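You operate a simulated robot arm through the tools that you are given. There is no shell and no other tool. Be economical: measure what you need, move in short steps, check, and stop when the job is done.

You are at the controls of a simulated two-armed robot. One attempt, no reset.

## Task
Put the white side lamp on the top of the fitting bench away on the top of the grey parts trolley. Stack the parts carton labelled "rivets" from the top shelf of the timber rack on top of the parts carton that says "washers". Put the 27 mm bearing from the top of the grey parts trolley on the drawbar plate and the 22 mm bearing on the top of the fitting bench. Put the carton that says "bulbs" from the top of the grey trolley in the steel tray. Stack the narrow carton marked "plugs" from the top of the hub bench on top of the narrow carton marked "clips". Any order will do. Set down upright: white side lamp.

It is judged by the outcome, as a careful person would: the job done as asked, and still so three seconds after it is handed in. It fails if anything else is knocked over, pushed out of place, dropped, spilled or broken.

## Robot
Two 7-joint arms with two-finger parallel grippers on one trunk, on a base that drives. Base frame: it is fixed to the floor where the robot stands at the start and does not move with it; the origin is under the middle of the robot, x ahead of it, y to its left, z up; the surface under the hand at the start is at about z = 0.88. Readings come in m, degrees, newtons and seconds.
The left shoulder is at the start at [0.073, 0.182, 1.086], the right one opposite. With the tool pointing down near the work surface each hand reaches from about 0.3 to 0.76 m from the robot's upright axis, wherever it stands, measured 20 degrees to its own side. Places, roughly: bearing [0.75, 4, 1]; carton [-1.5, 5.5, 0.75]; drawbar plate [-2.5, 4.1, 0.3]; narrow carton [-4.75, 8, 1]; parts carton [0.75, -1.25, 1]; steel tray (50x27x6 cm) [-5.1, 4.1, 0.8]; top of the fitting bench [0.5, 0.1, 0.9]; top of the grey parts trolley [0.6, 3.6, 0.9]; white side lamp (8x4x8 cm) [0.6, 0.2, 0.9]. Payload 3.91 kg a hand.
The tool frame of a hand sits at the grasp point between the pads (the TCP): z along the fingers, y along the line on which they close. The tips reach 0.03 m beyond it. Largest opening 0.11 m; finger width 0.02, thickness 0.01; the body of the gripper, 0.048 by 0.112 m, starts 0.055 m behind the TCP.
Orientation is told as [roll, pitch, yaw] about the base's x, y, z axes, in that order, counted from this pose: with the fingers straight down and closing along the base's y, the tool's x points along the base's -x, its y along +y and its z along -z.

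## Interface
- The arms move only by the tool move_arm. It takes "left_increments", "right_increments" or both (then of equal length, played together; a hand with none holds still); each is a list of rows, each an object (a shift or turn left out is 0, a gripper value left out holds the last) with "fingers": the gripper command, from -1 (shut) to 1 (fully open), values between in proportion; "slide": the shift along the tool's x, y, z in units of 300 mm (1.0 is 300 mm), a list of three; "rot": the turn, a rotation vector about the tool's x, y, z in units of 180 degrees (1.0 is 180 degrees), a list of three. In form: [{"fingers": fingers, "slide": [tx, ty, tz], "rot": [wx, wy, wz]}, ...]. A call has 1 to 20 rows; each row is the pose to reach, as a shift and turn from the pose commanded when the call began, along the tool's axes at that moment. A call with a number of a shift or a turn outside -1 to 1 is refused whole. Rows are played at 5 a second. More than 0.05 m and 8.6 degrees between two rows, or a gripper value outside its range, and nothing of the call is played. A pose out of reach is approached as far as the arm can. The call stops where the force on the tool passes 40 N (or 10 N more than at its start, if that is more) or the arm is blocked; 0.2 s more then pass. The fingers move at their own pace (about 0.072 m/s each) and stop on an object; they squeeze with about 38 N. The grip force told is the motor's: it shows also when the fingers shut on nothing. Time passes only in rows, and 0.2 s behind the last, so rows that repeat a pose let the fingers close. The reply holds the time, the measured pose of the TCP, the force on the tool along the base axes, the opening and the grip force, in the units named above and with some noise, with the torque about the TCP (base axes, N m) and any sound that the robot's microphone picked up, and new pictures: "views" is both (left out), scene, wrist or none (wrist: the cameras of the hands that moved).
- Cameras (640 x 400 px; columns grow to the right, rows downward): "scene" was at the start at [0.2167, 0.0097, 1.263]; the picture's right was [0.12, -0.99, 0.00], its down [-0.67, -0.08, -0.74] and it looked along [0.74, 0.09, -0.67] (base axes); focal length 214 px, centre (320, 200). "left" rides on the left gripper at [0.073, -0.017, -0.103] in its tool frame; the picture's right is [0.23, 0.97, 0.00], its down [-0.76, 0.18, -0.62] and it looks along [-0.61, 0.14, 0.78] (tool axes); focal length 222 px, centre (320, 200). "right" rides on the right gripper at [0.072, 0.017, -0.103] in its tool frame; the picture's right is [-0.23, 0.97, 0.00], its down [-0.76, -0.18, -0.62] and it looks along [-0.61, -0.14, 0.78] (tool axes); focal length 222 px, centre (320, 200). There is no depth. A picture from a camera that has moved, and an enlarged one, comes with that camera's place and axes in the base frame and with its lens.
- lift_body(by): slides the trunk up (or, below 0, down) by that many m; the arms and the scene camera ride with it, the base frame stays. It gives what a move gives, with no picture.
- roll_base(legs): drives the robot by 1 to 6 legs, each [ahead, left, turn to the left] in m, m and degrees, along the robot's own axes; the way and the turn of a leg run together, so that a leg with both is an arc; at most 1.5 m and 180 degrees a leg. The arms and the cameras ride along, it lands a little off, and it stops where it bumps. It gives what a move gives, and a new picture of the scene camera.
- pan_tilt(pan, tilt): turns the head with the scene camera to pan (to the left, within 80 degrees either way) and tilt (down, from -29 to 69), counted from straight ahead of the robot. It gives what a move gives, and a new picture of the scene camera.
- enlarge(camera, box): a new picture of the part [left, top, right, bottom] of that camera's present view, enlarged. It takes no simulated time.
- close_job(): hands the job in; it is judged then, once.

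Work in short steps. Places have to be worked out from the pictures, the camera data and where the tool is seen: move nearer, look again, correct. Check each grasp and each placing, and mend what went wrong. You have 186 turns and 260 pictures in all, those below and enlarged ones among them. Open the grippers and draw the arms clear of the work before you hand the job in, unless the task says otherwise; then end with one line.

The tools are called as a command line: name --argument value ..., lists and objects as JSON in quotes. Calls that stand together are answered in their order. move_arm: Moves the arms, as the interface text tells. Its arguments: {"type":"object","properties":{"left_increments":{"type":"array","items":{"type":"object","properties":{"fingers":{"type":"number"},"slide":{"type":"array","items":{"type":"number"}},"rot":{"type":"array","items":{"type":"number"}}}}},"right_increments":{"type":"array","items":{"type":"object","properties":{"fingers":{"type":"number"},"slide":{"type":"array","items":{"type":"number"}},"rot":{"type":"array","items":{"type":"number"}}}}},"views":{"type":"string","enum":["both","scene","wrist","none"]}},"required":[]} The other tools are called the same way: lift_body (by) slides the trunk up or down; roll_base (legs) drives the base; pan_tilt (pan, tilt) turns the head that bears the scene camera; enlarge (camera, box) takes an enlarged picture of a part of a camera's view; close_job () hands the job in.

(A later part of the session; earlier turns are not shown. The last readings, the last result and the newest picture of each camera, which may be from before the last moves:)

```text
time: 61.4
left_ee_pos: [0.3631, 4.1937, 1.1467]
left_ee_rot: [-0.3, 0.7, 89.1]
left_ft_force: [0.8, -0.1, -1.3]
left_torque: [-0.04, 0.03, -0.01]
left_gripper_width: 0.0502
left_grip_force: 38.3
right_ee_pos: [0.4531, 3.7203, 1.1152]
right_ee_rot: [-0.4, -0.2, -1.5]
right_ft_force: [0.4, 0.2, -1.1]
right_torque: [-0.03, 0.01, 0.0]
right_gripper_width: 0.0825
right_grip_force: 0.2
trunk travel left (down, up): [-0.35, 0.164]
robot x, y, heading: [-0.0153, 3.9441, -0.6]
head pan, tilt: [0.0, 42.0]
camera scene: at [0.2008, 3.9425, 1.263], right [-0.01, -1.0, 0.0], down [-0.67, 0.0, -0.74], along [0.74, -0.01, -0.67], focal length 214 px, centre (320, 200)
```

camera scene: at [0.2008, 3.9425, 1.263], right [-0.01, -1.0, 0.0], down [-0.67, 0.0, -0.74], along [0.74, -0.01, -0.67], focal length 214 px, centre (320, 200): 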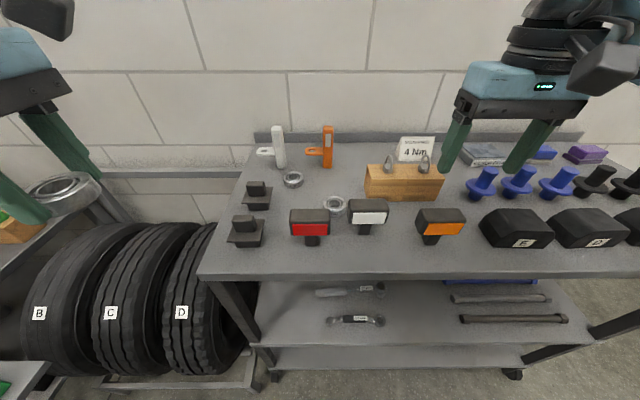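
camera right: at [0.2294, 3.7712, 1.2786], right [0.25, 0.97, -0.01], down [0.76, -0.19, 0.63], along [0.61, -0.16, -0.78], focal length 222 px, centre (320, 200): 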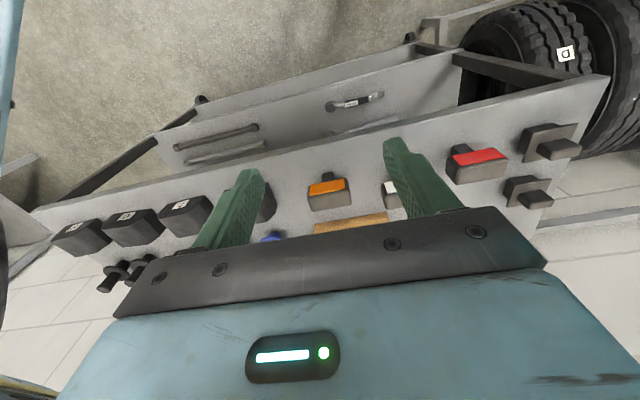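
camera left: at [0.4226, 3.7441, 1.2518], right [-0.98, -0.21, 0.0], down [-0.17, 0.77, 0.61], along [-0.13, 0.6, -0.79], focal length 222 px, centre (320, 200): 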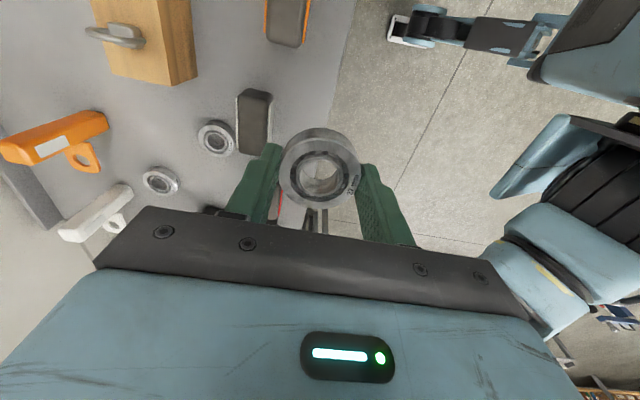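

The contact is cleared. I now swing over the 22 mm bearing.

move_arm --right_increments '[{"slide": [-0.1, 0.1, 0], "rot": [0, 0, 0.04]}, {"slide": [-0.2, 0.2, 0], "rot": [0, 0, 0.08]}, {"slide": [-0.303, 0.3, 0], "rot": [0, 0, 0.12]}, {"slide": [-0.303, 0.42, 0], "rot": [0, 0, 0.16]}, {"slide": [-0.303, 0.53, 0], "rot": [0, 0, 0.2]}, {"slide": [-0.303, 0.628, 0], "rot": [0, 0, 0.242]}, {"slide": [-0.303, 0.628, 0.1], "rot": [0, 0, 0.242]}, {"slide": [-0.303, 0.628, 0.2], "rot": [0, 0, 0.242]}]'

```text
time: 63.2
left_ee_pos: [0.3626, 4.1934, 1.147]
left_ee_rot: [-0.4, 0.7, 89.0]
left_ft_force: [-0.8, -0.1, -2.1]
left_torque: [-0.03, 0.0, 0.01]
left_gripper_width: 0.0503
left_grip_force: 37.9
right_ee_pos: [0.547, 3.9052, 1.0538]
right_ee_rot: [-0.1, -0.3, -45.1]
right_ft_force: [0.8, -0.2, -0.2]
right_torque: [0.01, 0.01, -0.01]
right_gripper_width: 0.0828
right_grip_force: 0.0
trunk travel left (down, up): [-0.35, 0.164]
robot x, y, heading: [-0.0221, 3.9461, -0.3]
head pan, tilt: [0.0, 42.0]
camera scene: at [0.1999, 3.9419, 1.2632], right [-0.01, -1.0, 0.0], down [-0.67, 0.0, -0.74], along [0.74, -0.01, -0.67], focal length 214 px, centre (320, 200)
camera right: at [0.5078, 3.9684, 1.1577], right [0.85, 0.53, 0.0], down [0.41, -0.66, 0.63], along [0.33, -0.53, -0.78], focal length 222 px, centre (320, 200)
```

scene: 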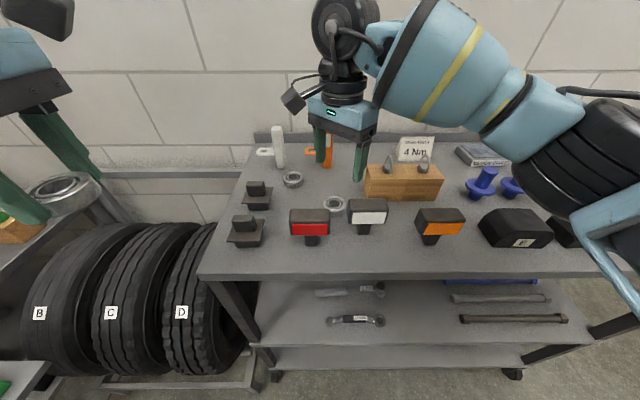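
right: 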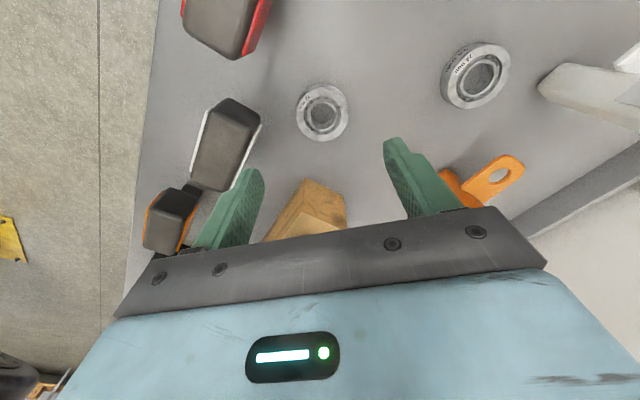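

The bearing is at (0.546, 3.911). To keep more clearance from the lamp I rotate to about −25°, narrow the opening to about 66 mm, and lower partway.

move_arm --right_increments '[{"fingers": 0.25, "slide": [0.016, 0.012, 0], "rot": [0, 0, -0.045]}, {"slide": [0.016, 0.012, 0], "rot": [0, 0, -0.09]}, {"slide": [0.016, 0.012, 0.05], "rot": [0, 0, -0.115]}, {"slide": [0.016, 0.012, 0.13], "rot": [0, 0, -0.115]}]' --views "both"

```text
time: 64.2
left_ee_pos: [0.3611, 4.1944, 1.1474]
left_ee_rot: [-0.5, 0.7, 89.1]
left_ft_force: [-0.3, 0.1, -2.6]
left_torque: [0.02, 0.01, 0.01]
left_gripper_width: 0.0505
left_grip_force: 37.8
right_ee_pos: [0.5449, 3.9103, 1.015]
right_ee_rot: [-0.3, -0.3, -24.3]
right_ft_force: [-0.8, 0.3, 0.7]
right_torque: [-0.04, -0.01, 0.0]
right_gripper_width: 0.0688
right_grip_force: 0.1
trunk travel left (down, up): [-0.35, 0.164]
robot x, y, heading: [-0.0177, 3.9429, -0.3]
head pan, tilt: [0.0, 42.0]
camera scene: at [0.1999, 3.9416, 1.2632], right [-0.01, -1.0, 0.0], down [-0.67, 0.0, -0.74], along [0.74, -0.01, -0.67], focal length 214 px, centre (320, 200)
camera right: at [0.4863, 3.955, 1.119], right [0.61, 0.79, 0.0], down [0.62, -0.47, 0.63], along [0.5, -0.38, -0.78], focal length 222 px, centre (320, 200)
```

scene: 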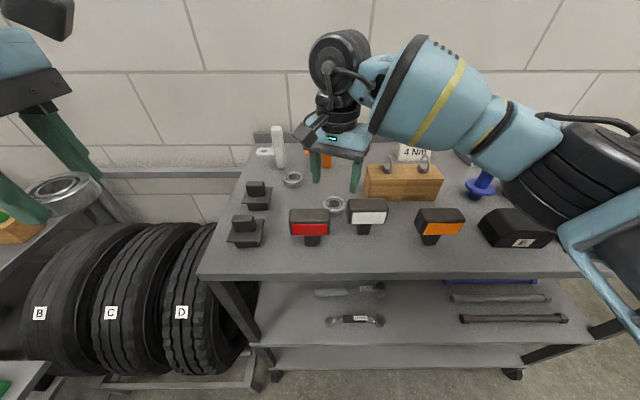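
right: 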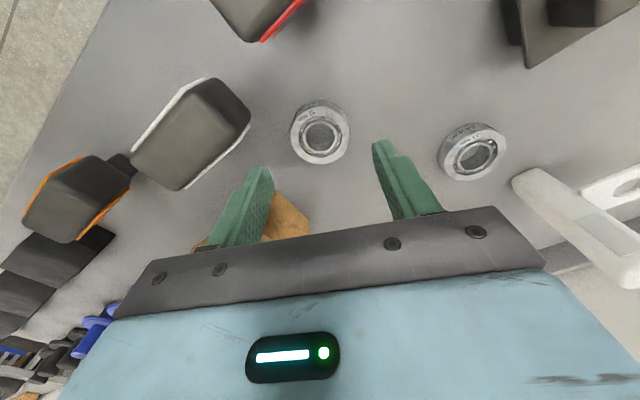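

It is aligned. I lower and close.

move_arm --right_increments '[{"slide": [0, 0, 0.1]}, {"slide": [0, 0, 0.18]}, {"slide": [0, 0, 0.207]}, {"slide": [0, 0, 0.207]}, {"fingers": -0.2, "slide": [0, 0, 0.207]}, {"fingers": -1, "slide": [0, 0, 0.207]}, {"fingers": -1, "slide": [0, 0, 0.207]}]'

```text
time: 65.8
left_ee_pos: [0.3615, 4.194, 1.1475]
left_ee_rot: [-0.4, 0.7, 89.1]
left_ft_force: [0.5, -0.5, -3.0]
left_torque: [0.0, 0.02, 0.01]
left_gripper_width: 0.0503
left_grip_force: 37.8
right_ee_pos: [0.5454, 3.91, 0.9539]
right_ee_rot: [-0.4, -0.1, -24.5]
right_ft_force: [-0.1, -0.1, -0.8]
right_torque: [0.02, -0.02, 0.0]
right_gripper_width: 0.0538
right_grip_force: 37.2
trunk travel left (down, up): [-0.35, 0.164]
robot x, y, heading: [-0.0197, 3.946, -0.3]
head pan, tilt: [0.0, 42.0]
camera scene: at [0.1998, 3.9418, 1.2632], right [-0.01, -1.0, 0.0], down [-0.67, 0.0, -0.74], along [0.74, -0.01, -0.67], focal length 214 px, centre (320, 200)
camera right: at [0.4874, 3.9544, 1.0572], right [0.61, 0.79, 0.0], down [0.62, -0.47, 0.63], along [0.5, -0.38, -0.78], focal length 222 px, centre (320, 200)
```

scene: 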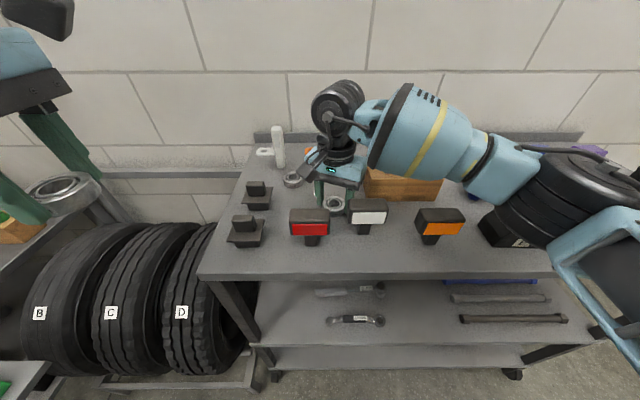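
right: 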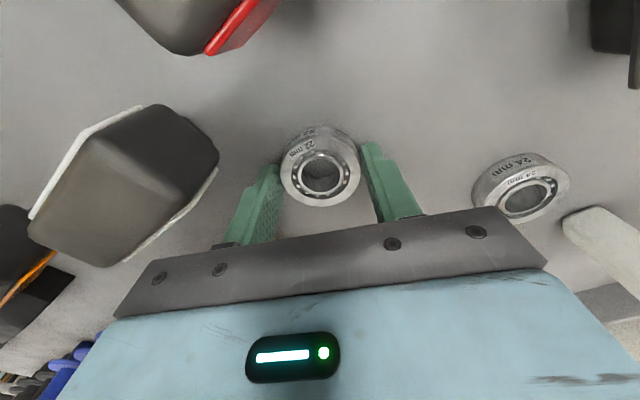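

The 22 mm bearing is held. I lift and retract to the right front, staying away from the head.

move_arm --right_increments '[{"slide": [0, 0, -0.1]}, {"slide": [0, 0, -0.25]}, {"slide": [0, 0, -0.4]}, {"slide": [0, 0, -0.55]}, {"slide": [0.03, -0.14, -0.57]}, {"slide": [0.06, -0.28, -0.57]}, {"slide": [0.09, -0.42, -0.57]}, {"slide": [0.12, -0.56, -0.57]}, {"slide": [0.15, -0.7, -0.57]}, {"slide": [0.15, -0.837, -0.57]}]' --views "scene"

```text
time: 68.0
left_ee_pos: [0.3603, 4.1936, 1.1478]
left_ee_rot: [-0.4, 0.5, 89.1]
left_ft_force: [-0.1, -0.2, -1.3]
left_torque: [0.0, -0.01, 0.01]
left_gripper_width: 0.0499
left_grip_force: 38.0
right_ee_pos: [0.4009, 3.6994, 1.1267]
right_ee_rot: [-0.2, -0.3, -24.4]
right_ft_force: [0.1, -0.6, -1.5]
right_torque: [0.01, -0.01, -0.01]
right_gripper_width: 0.0538
right_grip_force: 37.8
trunk travel left (down, up): [-0.35, 0.164]
robot x, y, heading: [-0.0178, 3.9471, -0.4]
head pan, tilt: [0.0, 42.0]
camera scene: at [0.199, 3.9406, 1.2634], right [-0.01, -1.0, 0.0], down [-0.67, 0.01, -0.74], along [0.74, 0.0, -0.67], focal length 214 px, centre (320, 200)
```

scene: 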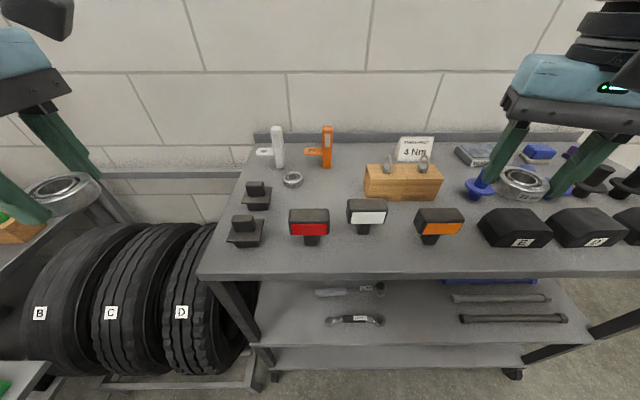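

Both bearings are in hand and the trolley looks tidy. I drive back to the fitting bench.

roll_base --legs '[[-0.33, 0, 0.4], [0, -1.45, 0], [0, -1.45, 0], [0, -1.1, 0]]'

```text
time: 104.8
left_ee_pos: [0.0638, 0.1776, 1.147]
left_ee_rot: [-0.4, 0.6, 89.2]
left_ft_force: [-0.2, -0.3, -1.2]
left_torque: [0.0, -0.01, 0.0]
left_gripper_width: 0.05
left_grip_force: 37.9
right_ee_pos: [0.1051, -0.3162, 1.1268]
right_ee_rot: [-0.2, -0.3, -24.3]
right_ft_force: [0.2, 0.3, -2.3]
right_torque: [-0.01, -0.01, -0.02]
right_gripper_width: 0.0535
right_grip_force: 38.0
trunk travel left (down, up): [-0.35, 0.164]
robot x, y, heading: [-0.3148, -0.073, -0.5]
head pan, tilt: [0.0, 42.0]
camera scene: at [-0.0978, -0.0752, 1.2632], right [-0.01, -1.0, 0.0], down [-0.67, 0.0, -0.74], along [0.74, 0.0, -0.67], focal length 214 px, centre (320, 200)
```

scene: 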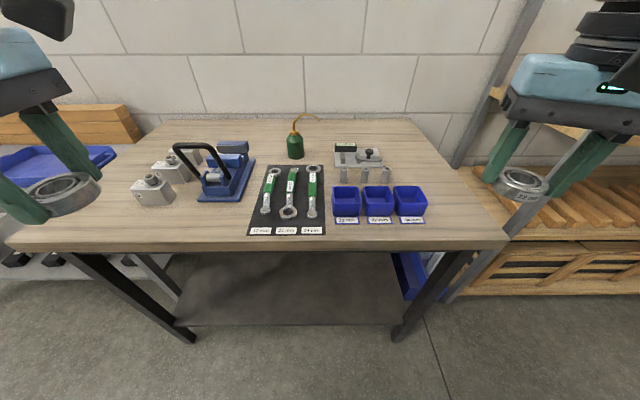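

The back right of the bench near (0.71, −0.28) is free. I drive forward and bring the right hand there.

roll_base --legs '[[0.33, 0, 0.5]]'

```text
time: 107.0
left_ee_pos: [0.3891, 0.1788, 1.1474]
left_ee_rot: [-0.4, 0.7, 89.6]
left_ft_force: [-0.2, 0.2, -2.0]
left_torque: [0.02, -0.02, -0.01]
left_gripper_width: 0.0503
left_grip_force: 37.9
right_ee_pos: [0.4317, -0.3141, 1.1275]
right_ee_rot: [-0.3, -0.2, -24.1]
right_ft_force: [0.6, -0.1, -1.9]
right_torque: [-0.01, 0.02, 0.02]
right_gripper_width: 0.0536
right_grip_force: 37.7
trunk travel left (down, up): [-0.35, 0.164]
robot x, y, heading: [0.0075, -0.0758, -0.1]
head pan, tilt: [0.0, 42.0]
camera scene: at [0.2283, -0.0749, 1.2632], right [0.0, -1.0, 0.0], down [-0.67, 0.0, -0.74], along [0.74, 0.0, -0.67], focal length 214 px, centre (320, 200)
```

scene: 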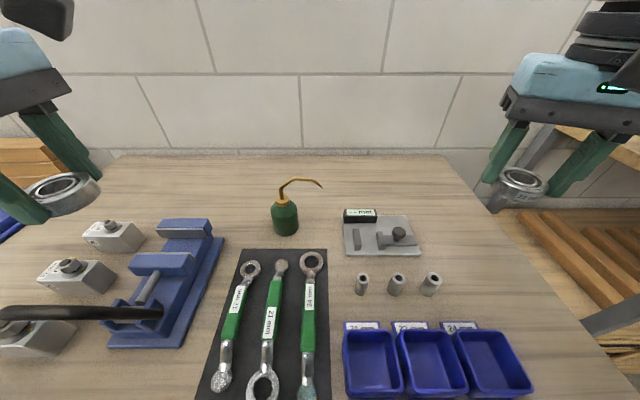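

I carry the 22 mm to (0.68, −0.27) and lower it to just above the surface.

move_arm --right_increments '[{"slide": [-0.12, 0.08, 0]}, {"slide": [-0.24, 0.16, 0]}, {"slide": [-0.36, 0.24, 0]}, {"slide": [-0.48, 0.32, 0]}, {"slide": [-0.6, 0.4, 0]}, {"slide": [-0.695, 0.47, 0]}, {"slide": [-0.695, 0.47, 0.15]}, {"slide": [-0.695, 0.47, 0.3]}, {"slide": [-0.695, 0.47, 0.45]}, {"slide": [-0.695, 0.47, 0.58]}, {"slide": [-0.695, 0.47, 0.66]}]'

```text
time: 109.4
left_ee_pos: [0.3889, 0.1792, 1.1468]
left_ee_rot: [-0.4, 0.6, 89.5]
left_ft_force: [-0.2, -0.4, -1.7]
left_torque: [0.01, -0.02, 0.0]
left_gripper_width: 0.0501
left_grip_force: 37.8
right_ee_pos: [0.6802, -0.2705, 0.9272]
right_ee_rot: [-0.3, -0.4, -24.0]
right_ft_force: [-0.2, -0.6, -1.9]
right_torque: [0.0, 0.01, -0.02]
right_gripper_width: 0.0535
right_grip_force: 37.9
trunk travel left (down, up): [-0.35, 0.164]
robot x, y, heading: [0.0103, -0.074, -0.4]
head pan, tilt: [0.0, 42.0]
camera scene: at [0.2282, -0.0751, 1.2632], right [0.0, -1.0, 0.0], down [-0.67, 0.0, -0.74], along [0.74, 0.0, -0.67], focal length 214 px, centre (320, 200)
camera right: at [0.6212, -0.2258, 1.0305], right [0.6, 0.8, 0.0], down [0.62, -0.47, 0.63], along [0.5, -0.38, -0.78], focal length 222 px, centre (320, 200)
```

scene: 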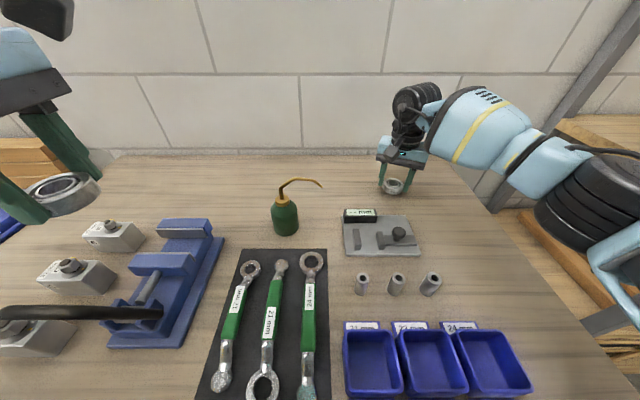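
right: 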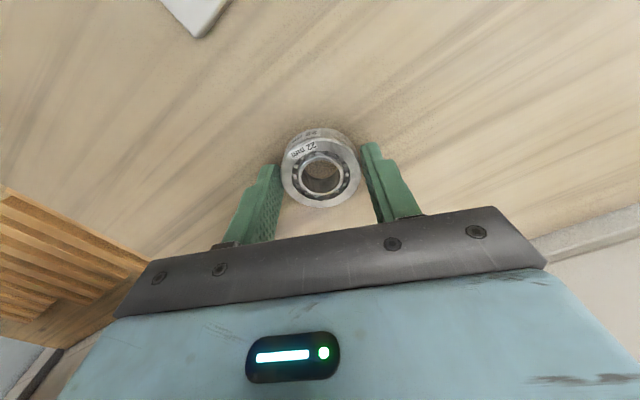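

About 10 mm remain; I go down in 3 mm steps until contact.

move_arm --right_increments '[{"slide": [0, 0, 0.015]}, {"slide": [0, 0, 0.027]}, {"slide": [0, 0, 0.033]}, {"slide": [0, 0, 0.037]}]' --views "none"

```text
time: 110.4
left_ee_pos: [0.3891, 0.1779, 1.1482]
left_ee_rot: [-0.4, 0.6, 89.6]
left_ft_force: [-0.4, 0.3, -2.2]
left_torque: [0.01, 0.0, -0.03]
left_gripper_width: 0.05
left_grip_force: 37.6
right_ee_pos: [0.681, -0.2708, 0.917]
right_ee_rot: [-0.2, -0.3, -23.9]
right_ft_force: [0.2, 0.0, -2.4]
right_torque: [-0.03, 0.0, 0.01]
right_gripper_width: 0.0534
right_grip_force: 38.3
trunk travel left (down, up): [-0.35, 0.164]
robot x, y, heading: [0.0107, -0.0774, 0.4]
head pan, tilt: [0.0, 42.0]
```

Not touching yet, so I keep going in 1.5 mm steps.

move_arm --right_increments '[{"slide": [0, 0, 0.005]}, {"slide": [0, 0, 0.01]}, {"slide": [0, 0, 0.014]}]' --views "none"

```text
time: 111.2
left_ee_pos: [0.3876, 0.1789, 1.1475]
left_ee_rot: [-0.4, 0.7, 89.6]
left_ft_force: [0.7, -0.2, -1.6]
left_torque: [0.0, -0.02, 0.0]
left_gripper_width: 0.0502
left_grip_force: 37.6
right_ee_pos: [0.6795, -0.2722, 0.914]
right_ee_rot: [-0.2, -0.2, -24.1]
right_ft_force: [0.1, -1.2, 1.1]
right_torque: [0.07, -0.04, -0.04]
right_gripper_width: 0.0535
right_grip_force: 38.3
trunk travel left (down, up): [-0.35, 0.164]
robot x, y, heading: [0.0104, -0.0735, 0.1]
head pan, tilt: [0.0, 42.0]
```

The force changed sign, so it is on the bench. I open, rise and retract.

move_arm --right_increments '[{"fingers": 0.25}, {"fingers": 0.4}, {"fingers": 0.4}, {"slide": [0, 0, -0.1]}, {"slide": [0, 0, -0.25]}, {"slide": [0, 0, -0.4]}, {"slide": [0, 0, -0.55]}, {"slide": [0.1, -0.08, -0.6]}, {"slide": [0.22, -0.16, -0.6]}, {"slide": [0.34, -0.24, -0.6]}, {"slide": [0.46, -0.32, -0.6]}, {"slide": [0.58, -0.4, -0.6]}]' --views "scene"

```text
time: 113.8
left_ee_pos: [0.3867, 0.1786, 1.1491]
left_ee_rot: [-0.5, 0.6, 89.5]
left_ft_force: [0.0, -0.6, -2.0]
left_torque: [0.0, 0.01, 0.02]
left_gripper_width: 0.0503
left_grip_force: 37.7
right_ee_pos: [0.4688, -0.3126, 1.0934]
right_ee_rot: [-0.3, -0.3, -24.0]
right_ft_force: [-0.2, -0.5, 0.0]
right_torque: [-0.02, 0.0, 0.01]
right_gripper_width: 0.0769
right_grip_force: 0.1
trunk travel left (down, up): [-0.35, 0.164]
robot x, y, heading: [0.0097, -0.0714, 0.2]
head pan, tilt: [0.0, 42.0]
camera scene: at [0.2269, -0.0752, 1.2634], right [0.0, -1.0, 0.0], down [-0.67, 0.0, -0.74], along [0.74, 0.0, -0.67], focal length 214 px, centre (320, 200)
```

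scene: 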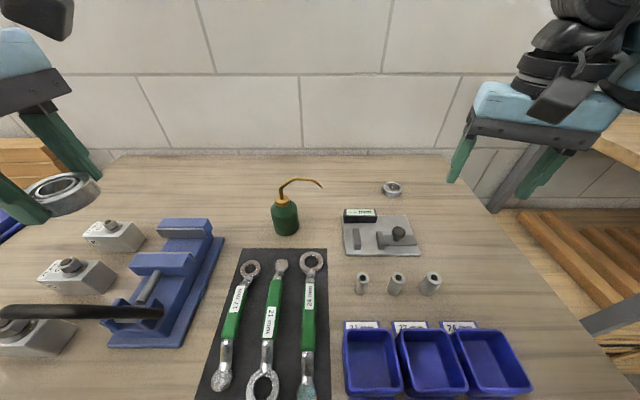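

The 22 mm rests on the bench. Next I back off and strafe right to the timber rack.

roll_base --legs '[[-0.38, 0, 0], [0, -1.15, 0]]'

pan_tilt --pan 0 --tilt 25

```text
time: 126.2
left_ee_pos: [0.0004, -0.9763, 1.1472]
left_ee_rot: [-0.4, 0.7, 89.2]
left_ft_force: [-0.7, 0.4, -2.5]
left_torque: [0.03, 0.02, 0.02]
left_gripper_width: 0.0502
left_grip_force: 38.0
right_ee_pos: [0.0804, -1.4671, 1.094]
right_ee_rot: [-0.2, -0.3, -24.2]
right_ft_force: [0.6, 0.6, -0.1]
right_torque: [0.05, -0.02, -0.02]
right_gripper_width: 0.0769
right_grip_force: 0.0
trunk travel left (down, up): [-0.35, 0.164]
robot x, y, heading: [-0.3795, -1.2244, -0.4]
head pan, tilt: [0.0, 42.0]
camera scene: at [-0.1605, -1.2284, 1.2632], right [-0.01, -1.0, 0.0], down [-0.67, 0.0, -0.74], along [0.74, 0.0, -0.67], focal length 214 px, centre (320, 200)
```

scene: 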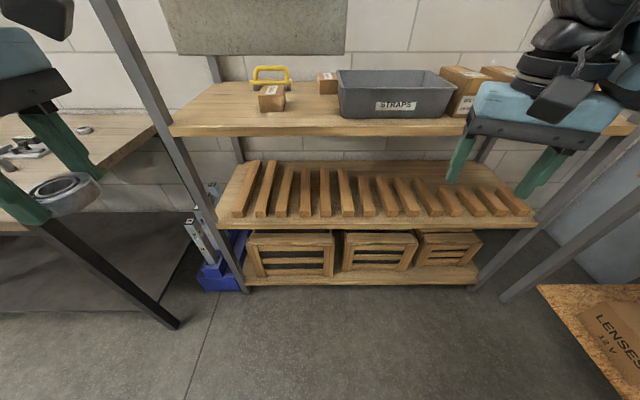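

```text
time: 127.0
left_ee_pos: [0.0009, -0.9742, 1.1475]
left_ee_rot: [-0.4, 0.7, 89.2]
left_ft_force: [0.0, -0.2, -1.8]
left_torque: [-0.03, 0.0, -0.01]
left_gripper_width: 0.0503
left_grip_force: 37.7
right_ee_pos: [0.0808, -1.4662, 1.0947]
right_ee_rot: [-0.2, -0.3, -24.3]
right_ft_force: [-0.4, -0.2, -0.2]
right_torque: [0.0, 0.01, -0.01]
right_gripper_width: 0.0767
right_grip_force: 0.0
trunk travel left (down, up): [-0.35, 0.164]
robot x, y, heading: [-0.3753, -1.2272, -0.2]
head pan, tilt: [0.0, 25.0]
camera scene: at [-0.1519, -1.2284, 1.2894], right [-0.01, -1.0, 0.0], down [-0.42, 0.0, -0.91], along [0.91, -0.01, -0.42], focal length 214 px, centre (320, 200)
```

scene: 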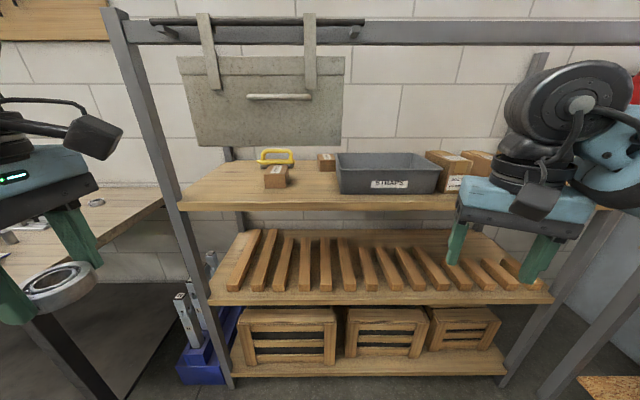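

I zoom on the top-shelf cartons.

enlarge --camera "scene" --box '[170, 130, 350, 220]'

enlarge --camera "scene" --box '[340, 130, 520, 220]'

```text
3.56 times, centred on (260, 175) of scene
camera zoom: at [-0.1519, -1.2284, 1.2894], right [-0.01, -1.0, 0.0], down [-0.42, 0.0, -0.91], along [0.91, -0.01, -0.42], focal length 763 px, centre (533, 289)
```

zoom: 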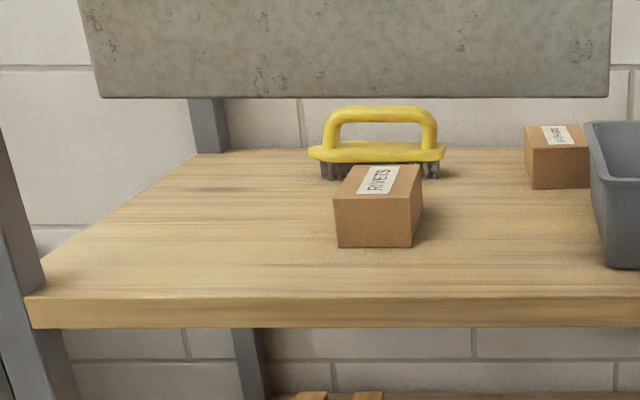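

```text
3.56 times, centred on (430, 175) of scene
camera zoom: at [-0.1519, -1.2284, 1.2894], right [-0.01, -1.0, 0.0], down [-0.42, 0.0, -0.91], along [0.91, -0.01, -0.42], focal length 763 px, centre (-71, 289)
```

zoom: 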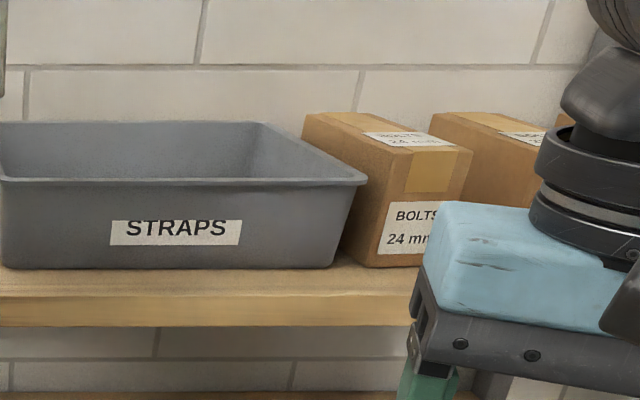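

"RIVETS" is the front carton and the one behind by the bin likely reads "WASHERS". I move in closer and look down.

roll_base --legs '[[0.25, 0.0, 0.3]]'

enlarge --camera "scene" --box '[200, 120, 400, 260]'

```text
time: 128.8
left_ee_pos: [0.2527, -0.9744, 1.147]
left_ee_rot: [-0.4, 0.6, 89.3]
left_ft_force: [0.2, 0.0, -1.5]
left_torque: [0.0, 0.01, 0.02]
left_gripper_width: 0.05
left_grip_force: 38.1
right_ee_pos: [0.3335, -1.4672, 1.0949]
right_ee_rot: [-0.4, -0.2, -24.1]
right_ft_force: [0.1, 0.9, -0.9]
right_torque: [0.0, 0.04, 0.03]
right_gripper_width: 0.077
right_grip_force: 0.0
trunk travel left (down, up): [-0.35, 0.164]
robot x, y, heading: [-0.1218, -1.2261, -0.2]
head pan, tilt: [0.0, 25.0]
camera scene: at [0.1006, -1.2286, 1.2894], right [0.0, -1.0, 0.0], down [-0.42, 0.0, -0.91], along [0.91, 0.0, -0.42], focal length 214 px, centre (320, 200)
```

scene: 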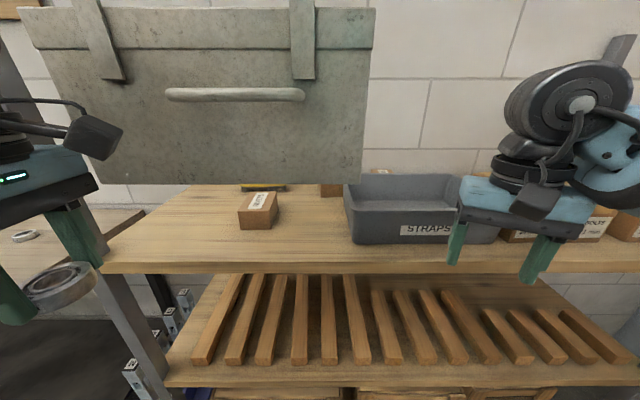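

```text
2.86 times, centred on (300, 190) of scene
camera zoom: at [0.1006, -1.2286, 1.2894], right [0.0, -1.0, 0.0], down [-0.42, 0.0, -0.91], along [0.91, 0.0, -0.42], focal length 613 px, centre (377, 229)
```

zoom: 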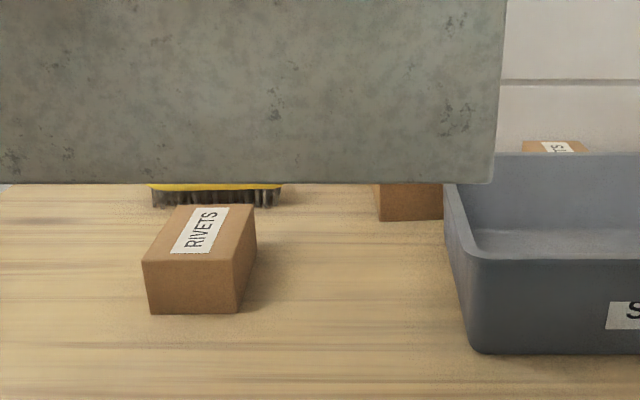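

A hanging sheet covers y −0.95…−1.28 at x≈0.36, with its bottom at z≈1.19, so I must reach around its right edge with the right arm, with the robot turned left. I look down to see how big the base is, and raise the trunk.

lift_body --by 0.13

pan_tilt --pan -40 --tilt 60

```text
time: 130.4
left_ee_pos: [0.2541, -0.9753, 1.2765]
left_ee_rot: [-0.3, 0.7, 89.3]
left_ft_force: [0.5, -0.8, -1.3]
left_torque: [0.0, 0.05, 0.0]
left_gripper_width: 0.05
left_grip_force: 38.3
right_ee_pos: [0.3348, -1.4651, 1.223]
right_ee_rot: [-0.2, -0.2, -24.1]
right_ft_force: [-0.1, 0.6, -0.2]
right_torque: [-0.02, 0.02, -0.01]
right_gripper_width: 0.0771
right_grip_force: 0.1
trunk travel left (down, up): [-0.48, 0.034]
robot x, y, heading: [-0.1273, -1.2271, -0.1]
head pan, tilt: [0.0, 25.0]
```

```text
time: 131.5
left_ee_pos: [0.2511, -0.9757, 1.2767]
left_ee_rot: [-0.4, 0.7, 89.4]
left_ft_force: [0.0, -1.1, -1.8]
left_torque: [0.0, -0.03, 0.03]
left_gripper_width: 0.05
left_grip_force: 37.3
right_ee_pos: [0.3332, -1.4652, 1.2246]
right_ee_rot: [-0.2, -0.3, -24.2]
right_ft_force: [-0.8, -0.6, 0.0]
right_torque: [0.0, -0.03, 0.04]
right_gripper_width: 0.0771
right_grip_force: 0.0
trunk travel left (down, up): [-0.48, 0.034]
robot x, y, heading: [-0.1293, -1.2253, -0.2]
head pan, tilt: [-40.0, 60.0]
camera scene: at [-0.0172, -1.2711, 1.3913], right [-0.64, -0.77, 0.0], down [-0.66, 0.56, -0.5], along [0.38, -0.32, -0.87], focal length 214 px, centre (320, 200)
```

scene: 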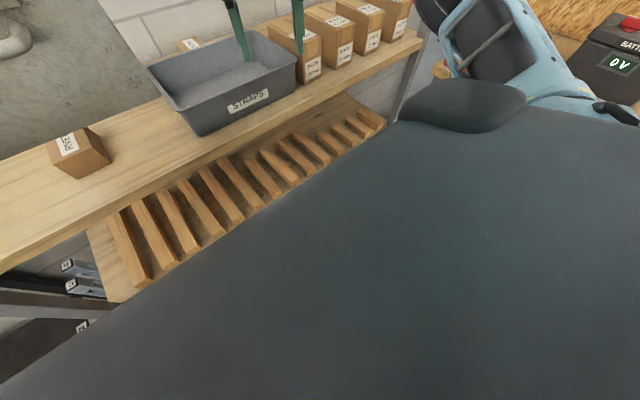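

The torso hides the base. I tuck the right hand out to the right, then shift right and turn left 40° before looking again.

move_arm --right_increments '[{"slide": [0.05, -0.15, 0]}, {"slide": [0.1, -0.3, 0]}, {"slide": [0.14, -0.42, 0]}, {"slide": [0.14, -0.5, 0]}]' --views "none"

roll_base --legs '[[0, -0.17, 0], [0, 0, 40]]'

pan_tilt --pan -30 --tilt 30

```text
time: 132.5
left_ee_pos: [0.2516, -0.9751, 1.2787]
left_ee_rot: [-0.4, 0.8, 89.4]
left_ft_force: [-0.4, 0.0, -1.6]
left_torque: [-0.01, -0.02, 0.03]
left_gripper_width: 0.0504
left_grip_force: 38.2
right_ee_pos: [0.2344, -1.5865, 1.2267]
right_ee_rot: [-0.3, -0.3, -23.9]
right_ft_force: [-0.7, 0.8, 0.7]
right_torque: [0.01, 0.01, -0.04]
right_gripper_width: 0.0771
right_grip_force: 0.1
trunk travel left (down, up): [-0.48, 0.034]
robot x, y, heading: [-0.1286, -1.2248, -0.0]
head pan, tilt: [-40.0, 60.0]
```

```text
time: 136.6
left_ee_pos: [-0.0115, -0.9698, 1.2792]
left_ee_rot: [-0.8, 0.7, 129.1]
left_ft_force: [0.3, -0.7, -1.8]
left_torque: [-0.03, 0.03, 0.0]
left_gripper_width: 0.05
left_grip_force: 38.5
right_ee_pos: [0.3629, -1.4516, 1.2353]
right_ee_rot: [0.2, -2.4, 16.2]
right_ft_force: [-0.9, -0.5, -0.1]
right_torque: [0.0, -0.04, 0.0]
right_gripper_width: 0.0771
right_grip_force: 0.1
trunk travel left (down, up): [-0.48, 0.034]
robot x, y, heading: [-0.1318, -1.4004, 39.6]
head pan, tilt: [-40.0, 60.0]
stopped in leg 2: the robot was blocked; the commanded pose is now the measured one
camera scene: at [-0.0306, -1.3707, 1.3923], right [-0.01, -1.0, 0.0], down [-0.86, 0.01, -0.51], along [0.51, 0.0, -0.86], focal length 214 px, centre (320, 200)
```

scene: 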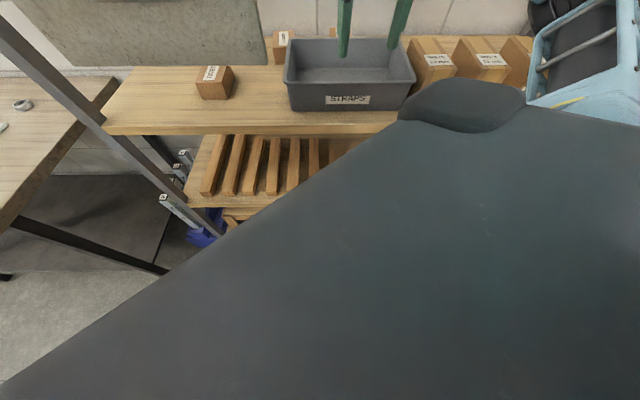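

```text
time: 137.6
left_ee_pos: [-0.0129, -0.9708, 1.2822]
left_ee_rot: [-1.1, 0.9, 129.1]
left_ft_force: [0.1, 0.1, -1.8]
left_torque: [0.0, 0.0, 0.0]
left_gripper_width: 0.0498
left_grip_force: 37.6
right_ee_pos: [0.3624, -1.452, 1.2361]
right_ee_rot: [0.1, -2.3, 16.3]
right_ft_force: [-0.5, -0.1, -0.3]
right_torque: [0.0, -0.04, 0.04]
right_gripper_width: 0.0769
right_grip_force: 0.0
trunk travel left (down, up): [-0.48, 0.034]
robot x, y, heading: [-0.1306, -1.401, 39.7]
head pan, tilt: [-30.0, 30.0]
camera scene: at [-0.0096, -1.3573, 1.4351], right [0.17, -0.99, 0.0], down [-0.48, -0.08, -0.87], along [0.86, 0.15, -0.49], focal length 214 px, centre (320, 200)
```

scene: 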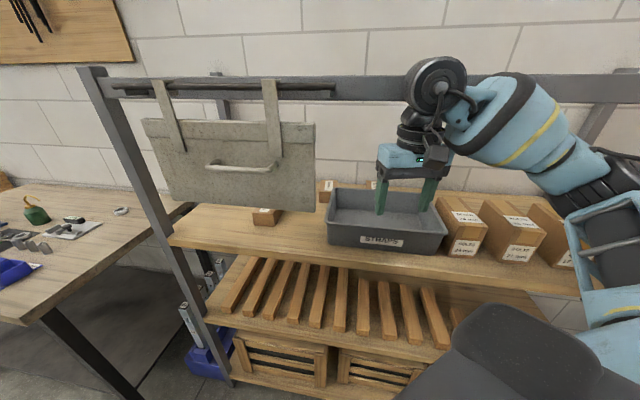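

The right wrist touched the front crossbeam (z≈1.40). I lower the trunk 8 cm so the wrist passes under it, and then move the base in.

lift_body --by -0.085

enlarge --camera "right" --box '[0, 0, 640, 400]'

```text
time: 138.8
left_ee_pos: [-0.0012, -0.9656, 1.1943]
left_ee_rot: [-0.5, 0.7, 129.3]
left_ft_force: [0.4, 0.0, -0.8]
left_torque: [-0.01, -0.02, -0.01]
left_gripper_width: 0.05
left_grip_force: 38.2
right_ee_pos: [0.3748, -1.4442, 1.1448]
right_ee_rot: [0.1, -1.2, 16.2]
right_ft_force: [-0.4, -0.2, -0.5]
right_torque: [0.0, -0.02, -0.02]
right_gripper_width: 0.077
right_grip_force: 0.0
trunk travel left (down, up): [-0.395, 0.119]
robot x, y, heading: [-0.1258, -1.4003, 39.6]
head pan, tilt: [-30.0, 30.0]
```

```text
1.00 times, centred on (320, 200) of right (not enlarged: the box is as wide or as high as the picture)
camera zoom: at [0.2998, -1.4506, 1.2468], right [-0.05, 1.0, 0.01], down [0.77, 0.04, 0.64], along [0.64, 0.04, -0.77], focal length 222 px, centre (320, 200)
```

zoom: 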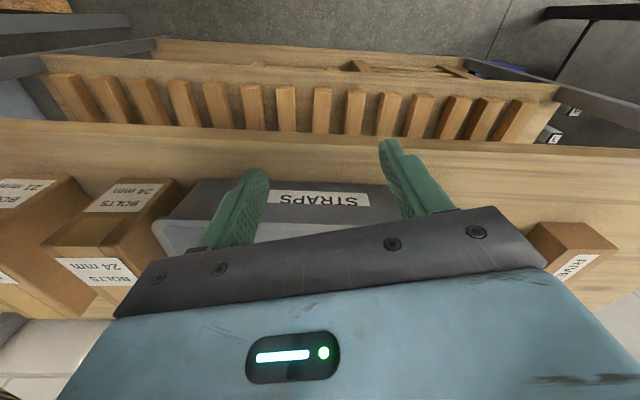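

Contact is released. I drive in about 10 cm toward the rack.

roll_base --legs '[[0.1, -0.03, 0]]'

```text
time: 139.9
left_ee_pos: [0.0961, -0.9215, 1.1929]
left_ee_rot: [-0.4, 0.7, 129.3]
left_ft_force: [0.3, -0.7, -1.7]
left_torque: [-0.03, 0.0, -0.01]
left_gripper_width: 0.05
left_grip_force: 37.9
right_ee_pos: [0.4726, -1.4028, 1.1446]
right_ee_rot: [0.1, -1.4, 16.2]
right_ft_force: [-0.1, -0.2, -0.3]
right_torque: [0.01, -0.01, -0.01]
right_gripper_width: 0.0768
right_grip_force: 0.1
trunk travel left (down, up): [-0.395, 0.119]
robot x, y, heading: [-0.0343, -1.3601, 39.9]
head pan, tilt: [-30.0, 30.0]
camera scene: at [0.1489, -1.2688, 1.3301], right [0.17, -0.99, 0.0], down [-0.49, -0.08, -0.87], along [0.85, 0.15, -0.5], focal length 214 px, centre (320, 200)
```

scene: 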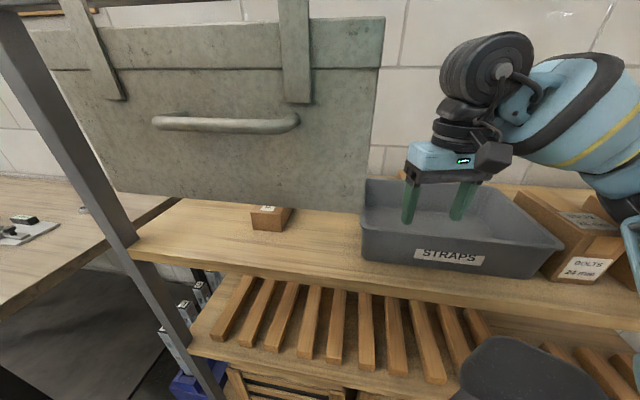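

I move the right hand leftwards behind the sheet plane, over the bin's left edge, squaring the yaw to 0.

move_arm --right_increments '[{"fingers": 1, "slide": [-0.12, 0.0, 0], "rot": [0, 0, 0.03]}, {"slide": [-0.24, 0.1, 0], "rot": [0, 0, 0.06]}, {"slide": [-0.34, 0.2, 0], "rot": [0, 0, 0.09]}, {"slide": [-0.4, 0.3, 0], "rot": [0, 0, 0.09]}, {"slide": [-0.42, 0.41, 0], "rot": [0, 0, 0.09]}]'

```text
time: 141.2
left_ee_pos: [0.0961, -0.9212, 1.1918]
left_ee_rot: [-0.4, 0.7, 129.3]
left_ft_force: [0.5, 0.5, -2.0]
left_torque: [-0.04, 0.01, -0.03]
left_gripper_width: 0.05
left_grip_force: 37.7
right_ee_pos: [0.5601, -1.2482, 1.146]
right_ee_rot: [0.3, -1.2, 0.1]
right_ft_force: [0.7, 0.7, 0.2]
right_torque: [-0.04, -0.01, 0.02]
right_gripper_width: 0.1101
right_grip_force: 0.0
trunk travel left (down, up): [-0.395, 0.119]
robot x, y, heading: [-0.0324, -1.3575, 40.0]
head pan, tilt: [-30.0, 30.0]
camera scene: at [0.1484, -1.2677, 1.3301], right [0.17, -0.99, 0.0], down [-0.49, -0.09, -0.87], along [0.85, 0.15, -0.5], focal length 214 px, centre (320, 200)
camera right: at [0.4856, -1.2335, 1.2485], right [0.23, 0.97, 0.01], down [0.75, -0.18, 0.64], along [0.62, -0.14, -0.77], focal length 222 px, centre (320, 200)
```

scene: 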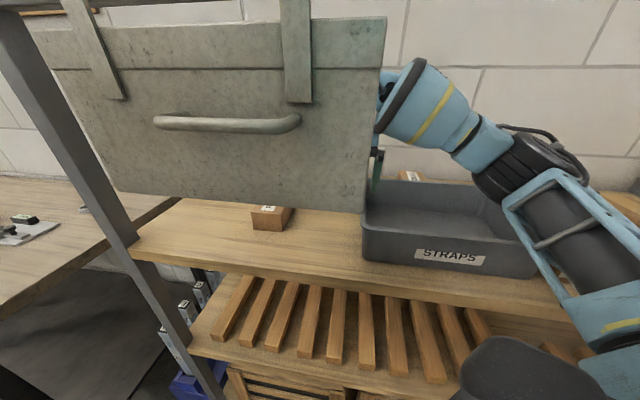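
right: 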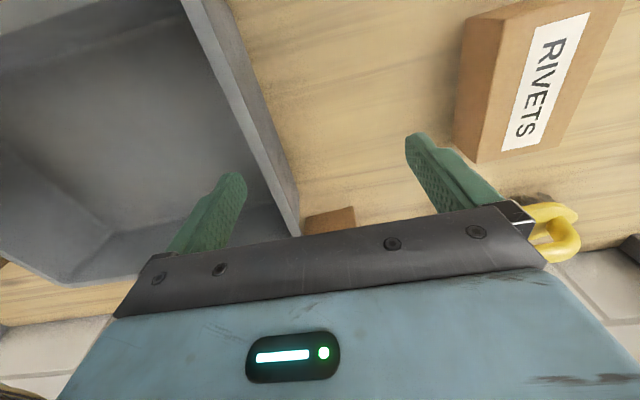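

The rivets carton centres at about (0.57, −1.08), aligned with yaw 0. I slide the hand over it at this height.

move_arm --right_increments '[{"slide": [-0.03, 0.12, 0]}, {"slide": [-0.03, 0.25, 0]}, {"slide": [-0.03, 0.38, 0]}, {"slide": [-0.03, 0.5, 0]}, {"slide": [-0.03, 0.56, 0]}]'

```text
time: 142.3
left_ee_pos: [0.0962, -0.9214, 1.1918]
left_ee_rot: [-0.4, 0.7, 129.3]
left_ft_force: [0.9, -0.6, -2.4]
left_torque: [0.02, 0.0, -0.02]
left_gripper_width: 0.05
left_grip_force: 37.9
right_ee_pos: [0.5696, -1.0801, 1.1486]
right_ee_rot: [0.3, -1.3, 0.0]
right_ft_force: [0.5, 0.7, 0.2]
right_torque: [-0.01, -0.01, 0.0]
right_gripper_width: 0.1098
right_grip_force: 0.1
trunk travel left (down, up): [-0.395, 0.119]
robot x, y, heading: [-0.0332, -1.3564, 39.7]
head pan, tilt: [-30.0, 30.0]
camera scene: at [0.1484, -1.2687, 1.3302], right [0.17, -0.99, 0.0], down [-0.49, -0.08, -0.87], along [0.85, 0.15, -0.5], focal length 214 px, centre (320, 200)
camera right: at [0.4952, -1.0656, 1.2502], right [0.23, 0.97, 0.01], down [0.75, -0.18, 0.64], along [0.62, -0.14, -0.77], focal length 222 px, centre (320, 200)
```

scene: 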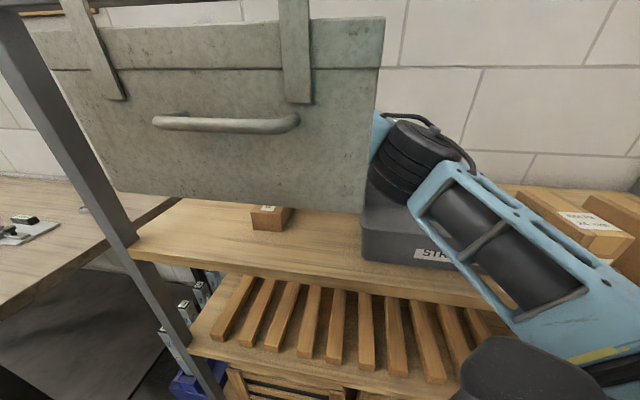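
right: 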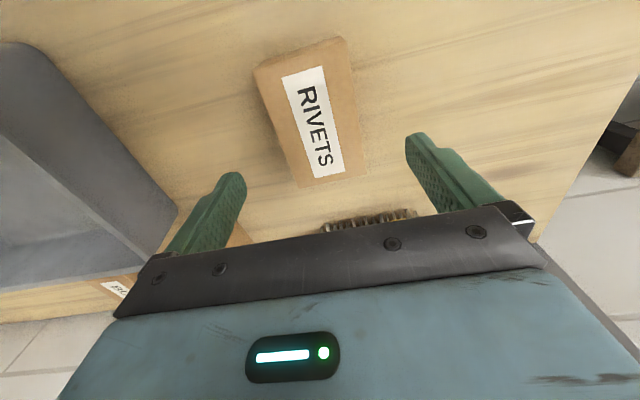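

The carton lies centred between the pads. I lower to about z 1.06 and close.

move_arm --right_increments '[{"slide": [0, 0, 0.12]}, {"slide": [0, 0, 0.22]}, {"slide": [0, 0, 0.27]}, {"slide": [0, 0, 0.295]}, {"fingers": 0.3, "slide": [0, 0, 0.295]}, {"fingers": -0.2, "slide": [0, 0, 0.295]}, {"fingers": -1, "slide": [0, 0, 0.295]}, {"fingers": -1, "slide": [0, 0, 0.295]}]' --views "wrist"

```text
time: 144.2
left_ee_pos: [0.097, -0.9215, 1.1924]
left_ee_rot: [-0.3, 0.6, 129.3]
left_ft_force: [-1.0, 0.6, -1.3]
left_torque: [0.02, -0.02, -0.02]
left_gripper_width: 0.0499
left_grip_force: 38.2
right_ee_pos: [0.5698, -1.0827, 1.0598]
right_ee_rot: [0.3, -1.3, -0.1]
right_ft_force: [-0.7, -0.1, 0.0]
right_torque: [-0.08, -0.12, 0.03]
right_gripper_width: 0.0699
right_grip_force: 37.8
trunk travel left (down, up): [-0.395, 0.119]
robot x, y, heading: [-0.0313, -1.3568, 39.6]
head pan, tilt: [-30.0, 30.0]
camera right: at [0.4967, -1.0664, 1.1619], right [0.23, 0.97, 0.01], down [0.75, -0.18, 0.64], along [0.62, -0.14, -0.77], focal length 222 px, centre (320, 200)
```

right: 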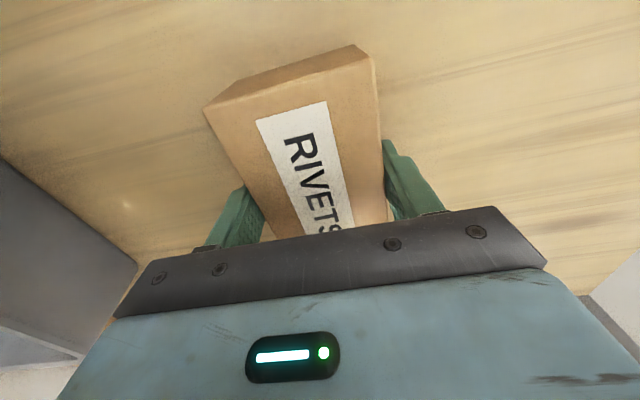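

It is gripped at 70 mm, with the carton centred on the TCP. From three views I place the washers carton at centre ≈ (0.757, −1.267), top ≈ 1.065. I lift, go right, then forward.

move_arm --right_increments '[{"slide": [0, 0, -0.1]}, {"slide": [0, 0, -0.22]}, {"slide": [0, 0, -0.32]}, {"slide": [0, -0.15, -0.32]}, {"slide": [0, -0.3, -0.32]}, {"slide": [0, -0.45, -0.32]}, {"slide": [-0.1, -0.5, -0.32]}]'

```text
time: 145.8
left_ee_pos: [0.097, -0.9211, 1.1921]
left_ee_rot: [-0.2, 0.7, 129.3]
left_ft_force: [-0.3, 0.7, -1.3]
left_torque: [-0.02, -0.01, -0.02]
left_gripper_width: 0.0503
left_grip_force: 37.8
right_ee_pos: [0.5992, -1.2293, 1.1556]
right_ee_rot: [0.3, -1.3, 0.0]
right_ft_force: [0.2, 0.5, -3.7]
right_torque: [-0.01, -0.02, 0.0]
right_gripper_width: 0.0703
right_grip_force: 38.0
trunk travel left (down, up): [-0.395, 0.119]
robot x, y, heading: [-0.0306, -1.3577, 39.8]
head pan, tilt: [-30.0, 30.0]
camera scene: at [0.1498, -1.2684, 1.3299], right [0.17, -0.99, 0.0], down [-0.49, -0.09, -0.87], along [0.85, 0.15, -0.5], focal length 214 px, centre (320, 200)
camera right: at [0.5255, -1.2141, 1.2573], right [0.23, 0.97, 0.01], down [0.75, -0.18, 0.64], along [0.62, -0.14, -0.77], focal length 222 px, centre (320, 200)
```

scene: 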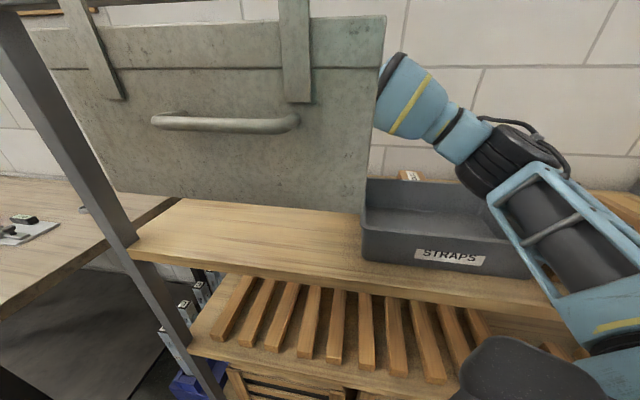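
right: 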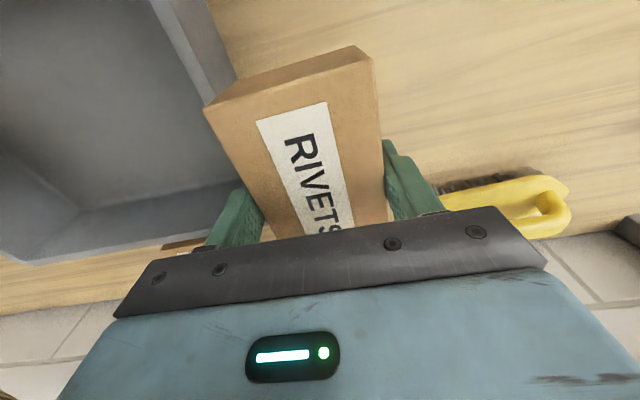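

I move forward beside the washers carton at y≈−1.19, so the wrist camera can see it and I can read its label.

move_arm --right_increments '[{"slide": [-0.12, 0.1, 0]}, {"slide": [-0.25, 0.13, 0]}, {"slide": [-0.38, 0.13, 0]}, {"slide": [-0.5, 0.13, 0]}]' --views "wrist"

```text
time: 146.8
left_ee_pos: [0.0979, -0.9253, 1.1928]
left_ee_rot: [-0.4, 0.6, 129.2]
left_ft_force: [0.0, -0.5, -1.1]
left_torque: [0.02, 0.02, 0.02]
left_gripper_width: 0.0504
left_grip_force: 38.0
right_ee_pos: [0.7156, -1.2094, 1.1443]
right_ee_rot: [0.5, -1.1, 0.0]
right_ft_force: [0.5, -0.8, -3.6]
right_torque: [0.05, 0.02, 0.01]
right_gripper_width: 0.0701
right_grip_force: 38.5
right hand out of reach, approached as far as the arm can: row 3, 4
trunk travel left (down, up): [-0.395, 0.119]
robot x, y, heading: [-0.0314, -1.3603, 39.8]
head pan, tilt: [-30.0, 30.0]
camera right: at [0.6417, -1.1956, 1.247], right [0.23, 0.97, 0.01], down [0.75, -0.18, 0.64], along [0.62, -0.14, -0.77], focal length 222 px, centre (320, 200)
```

right: 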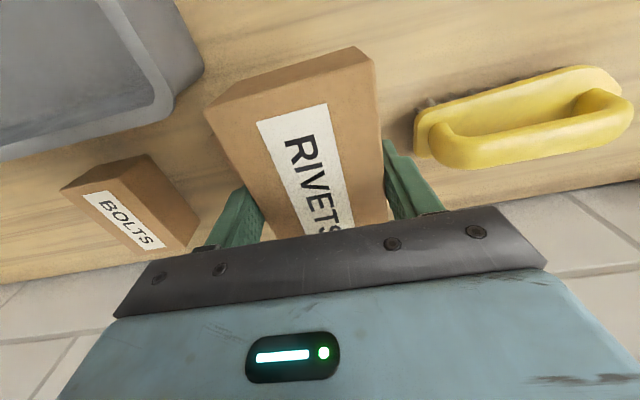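

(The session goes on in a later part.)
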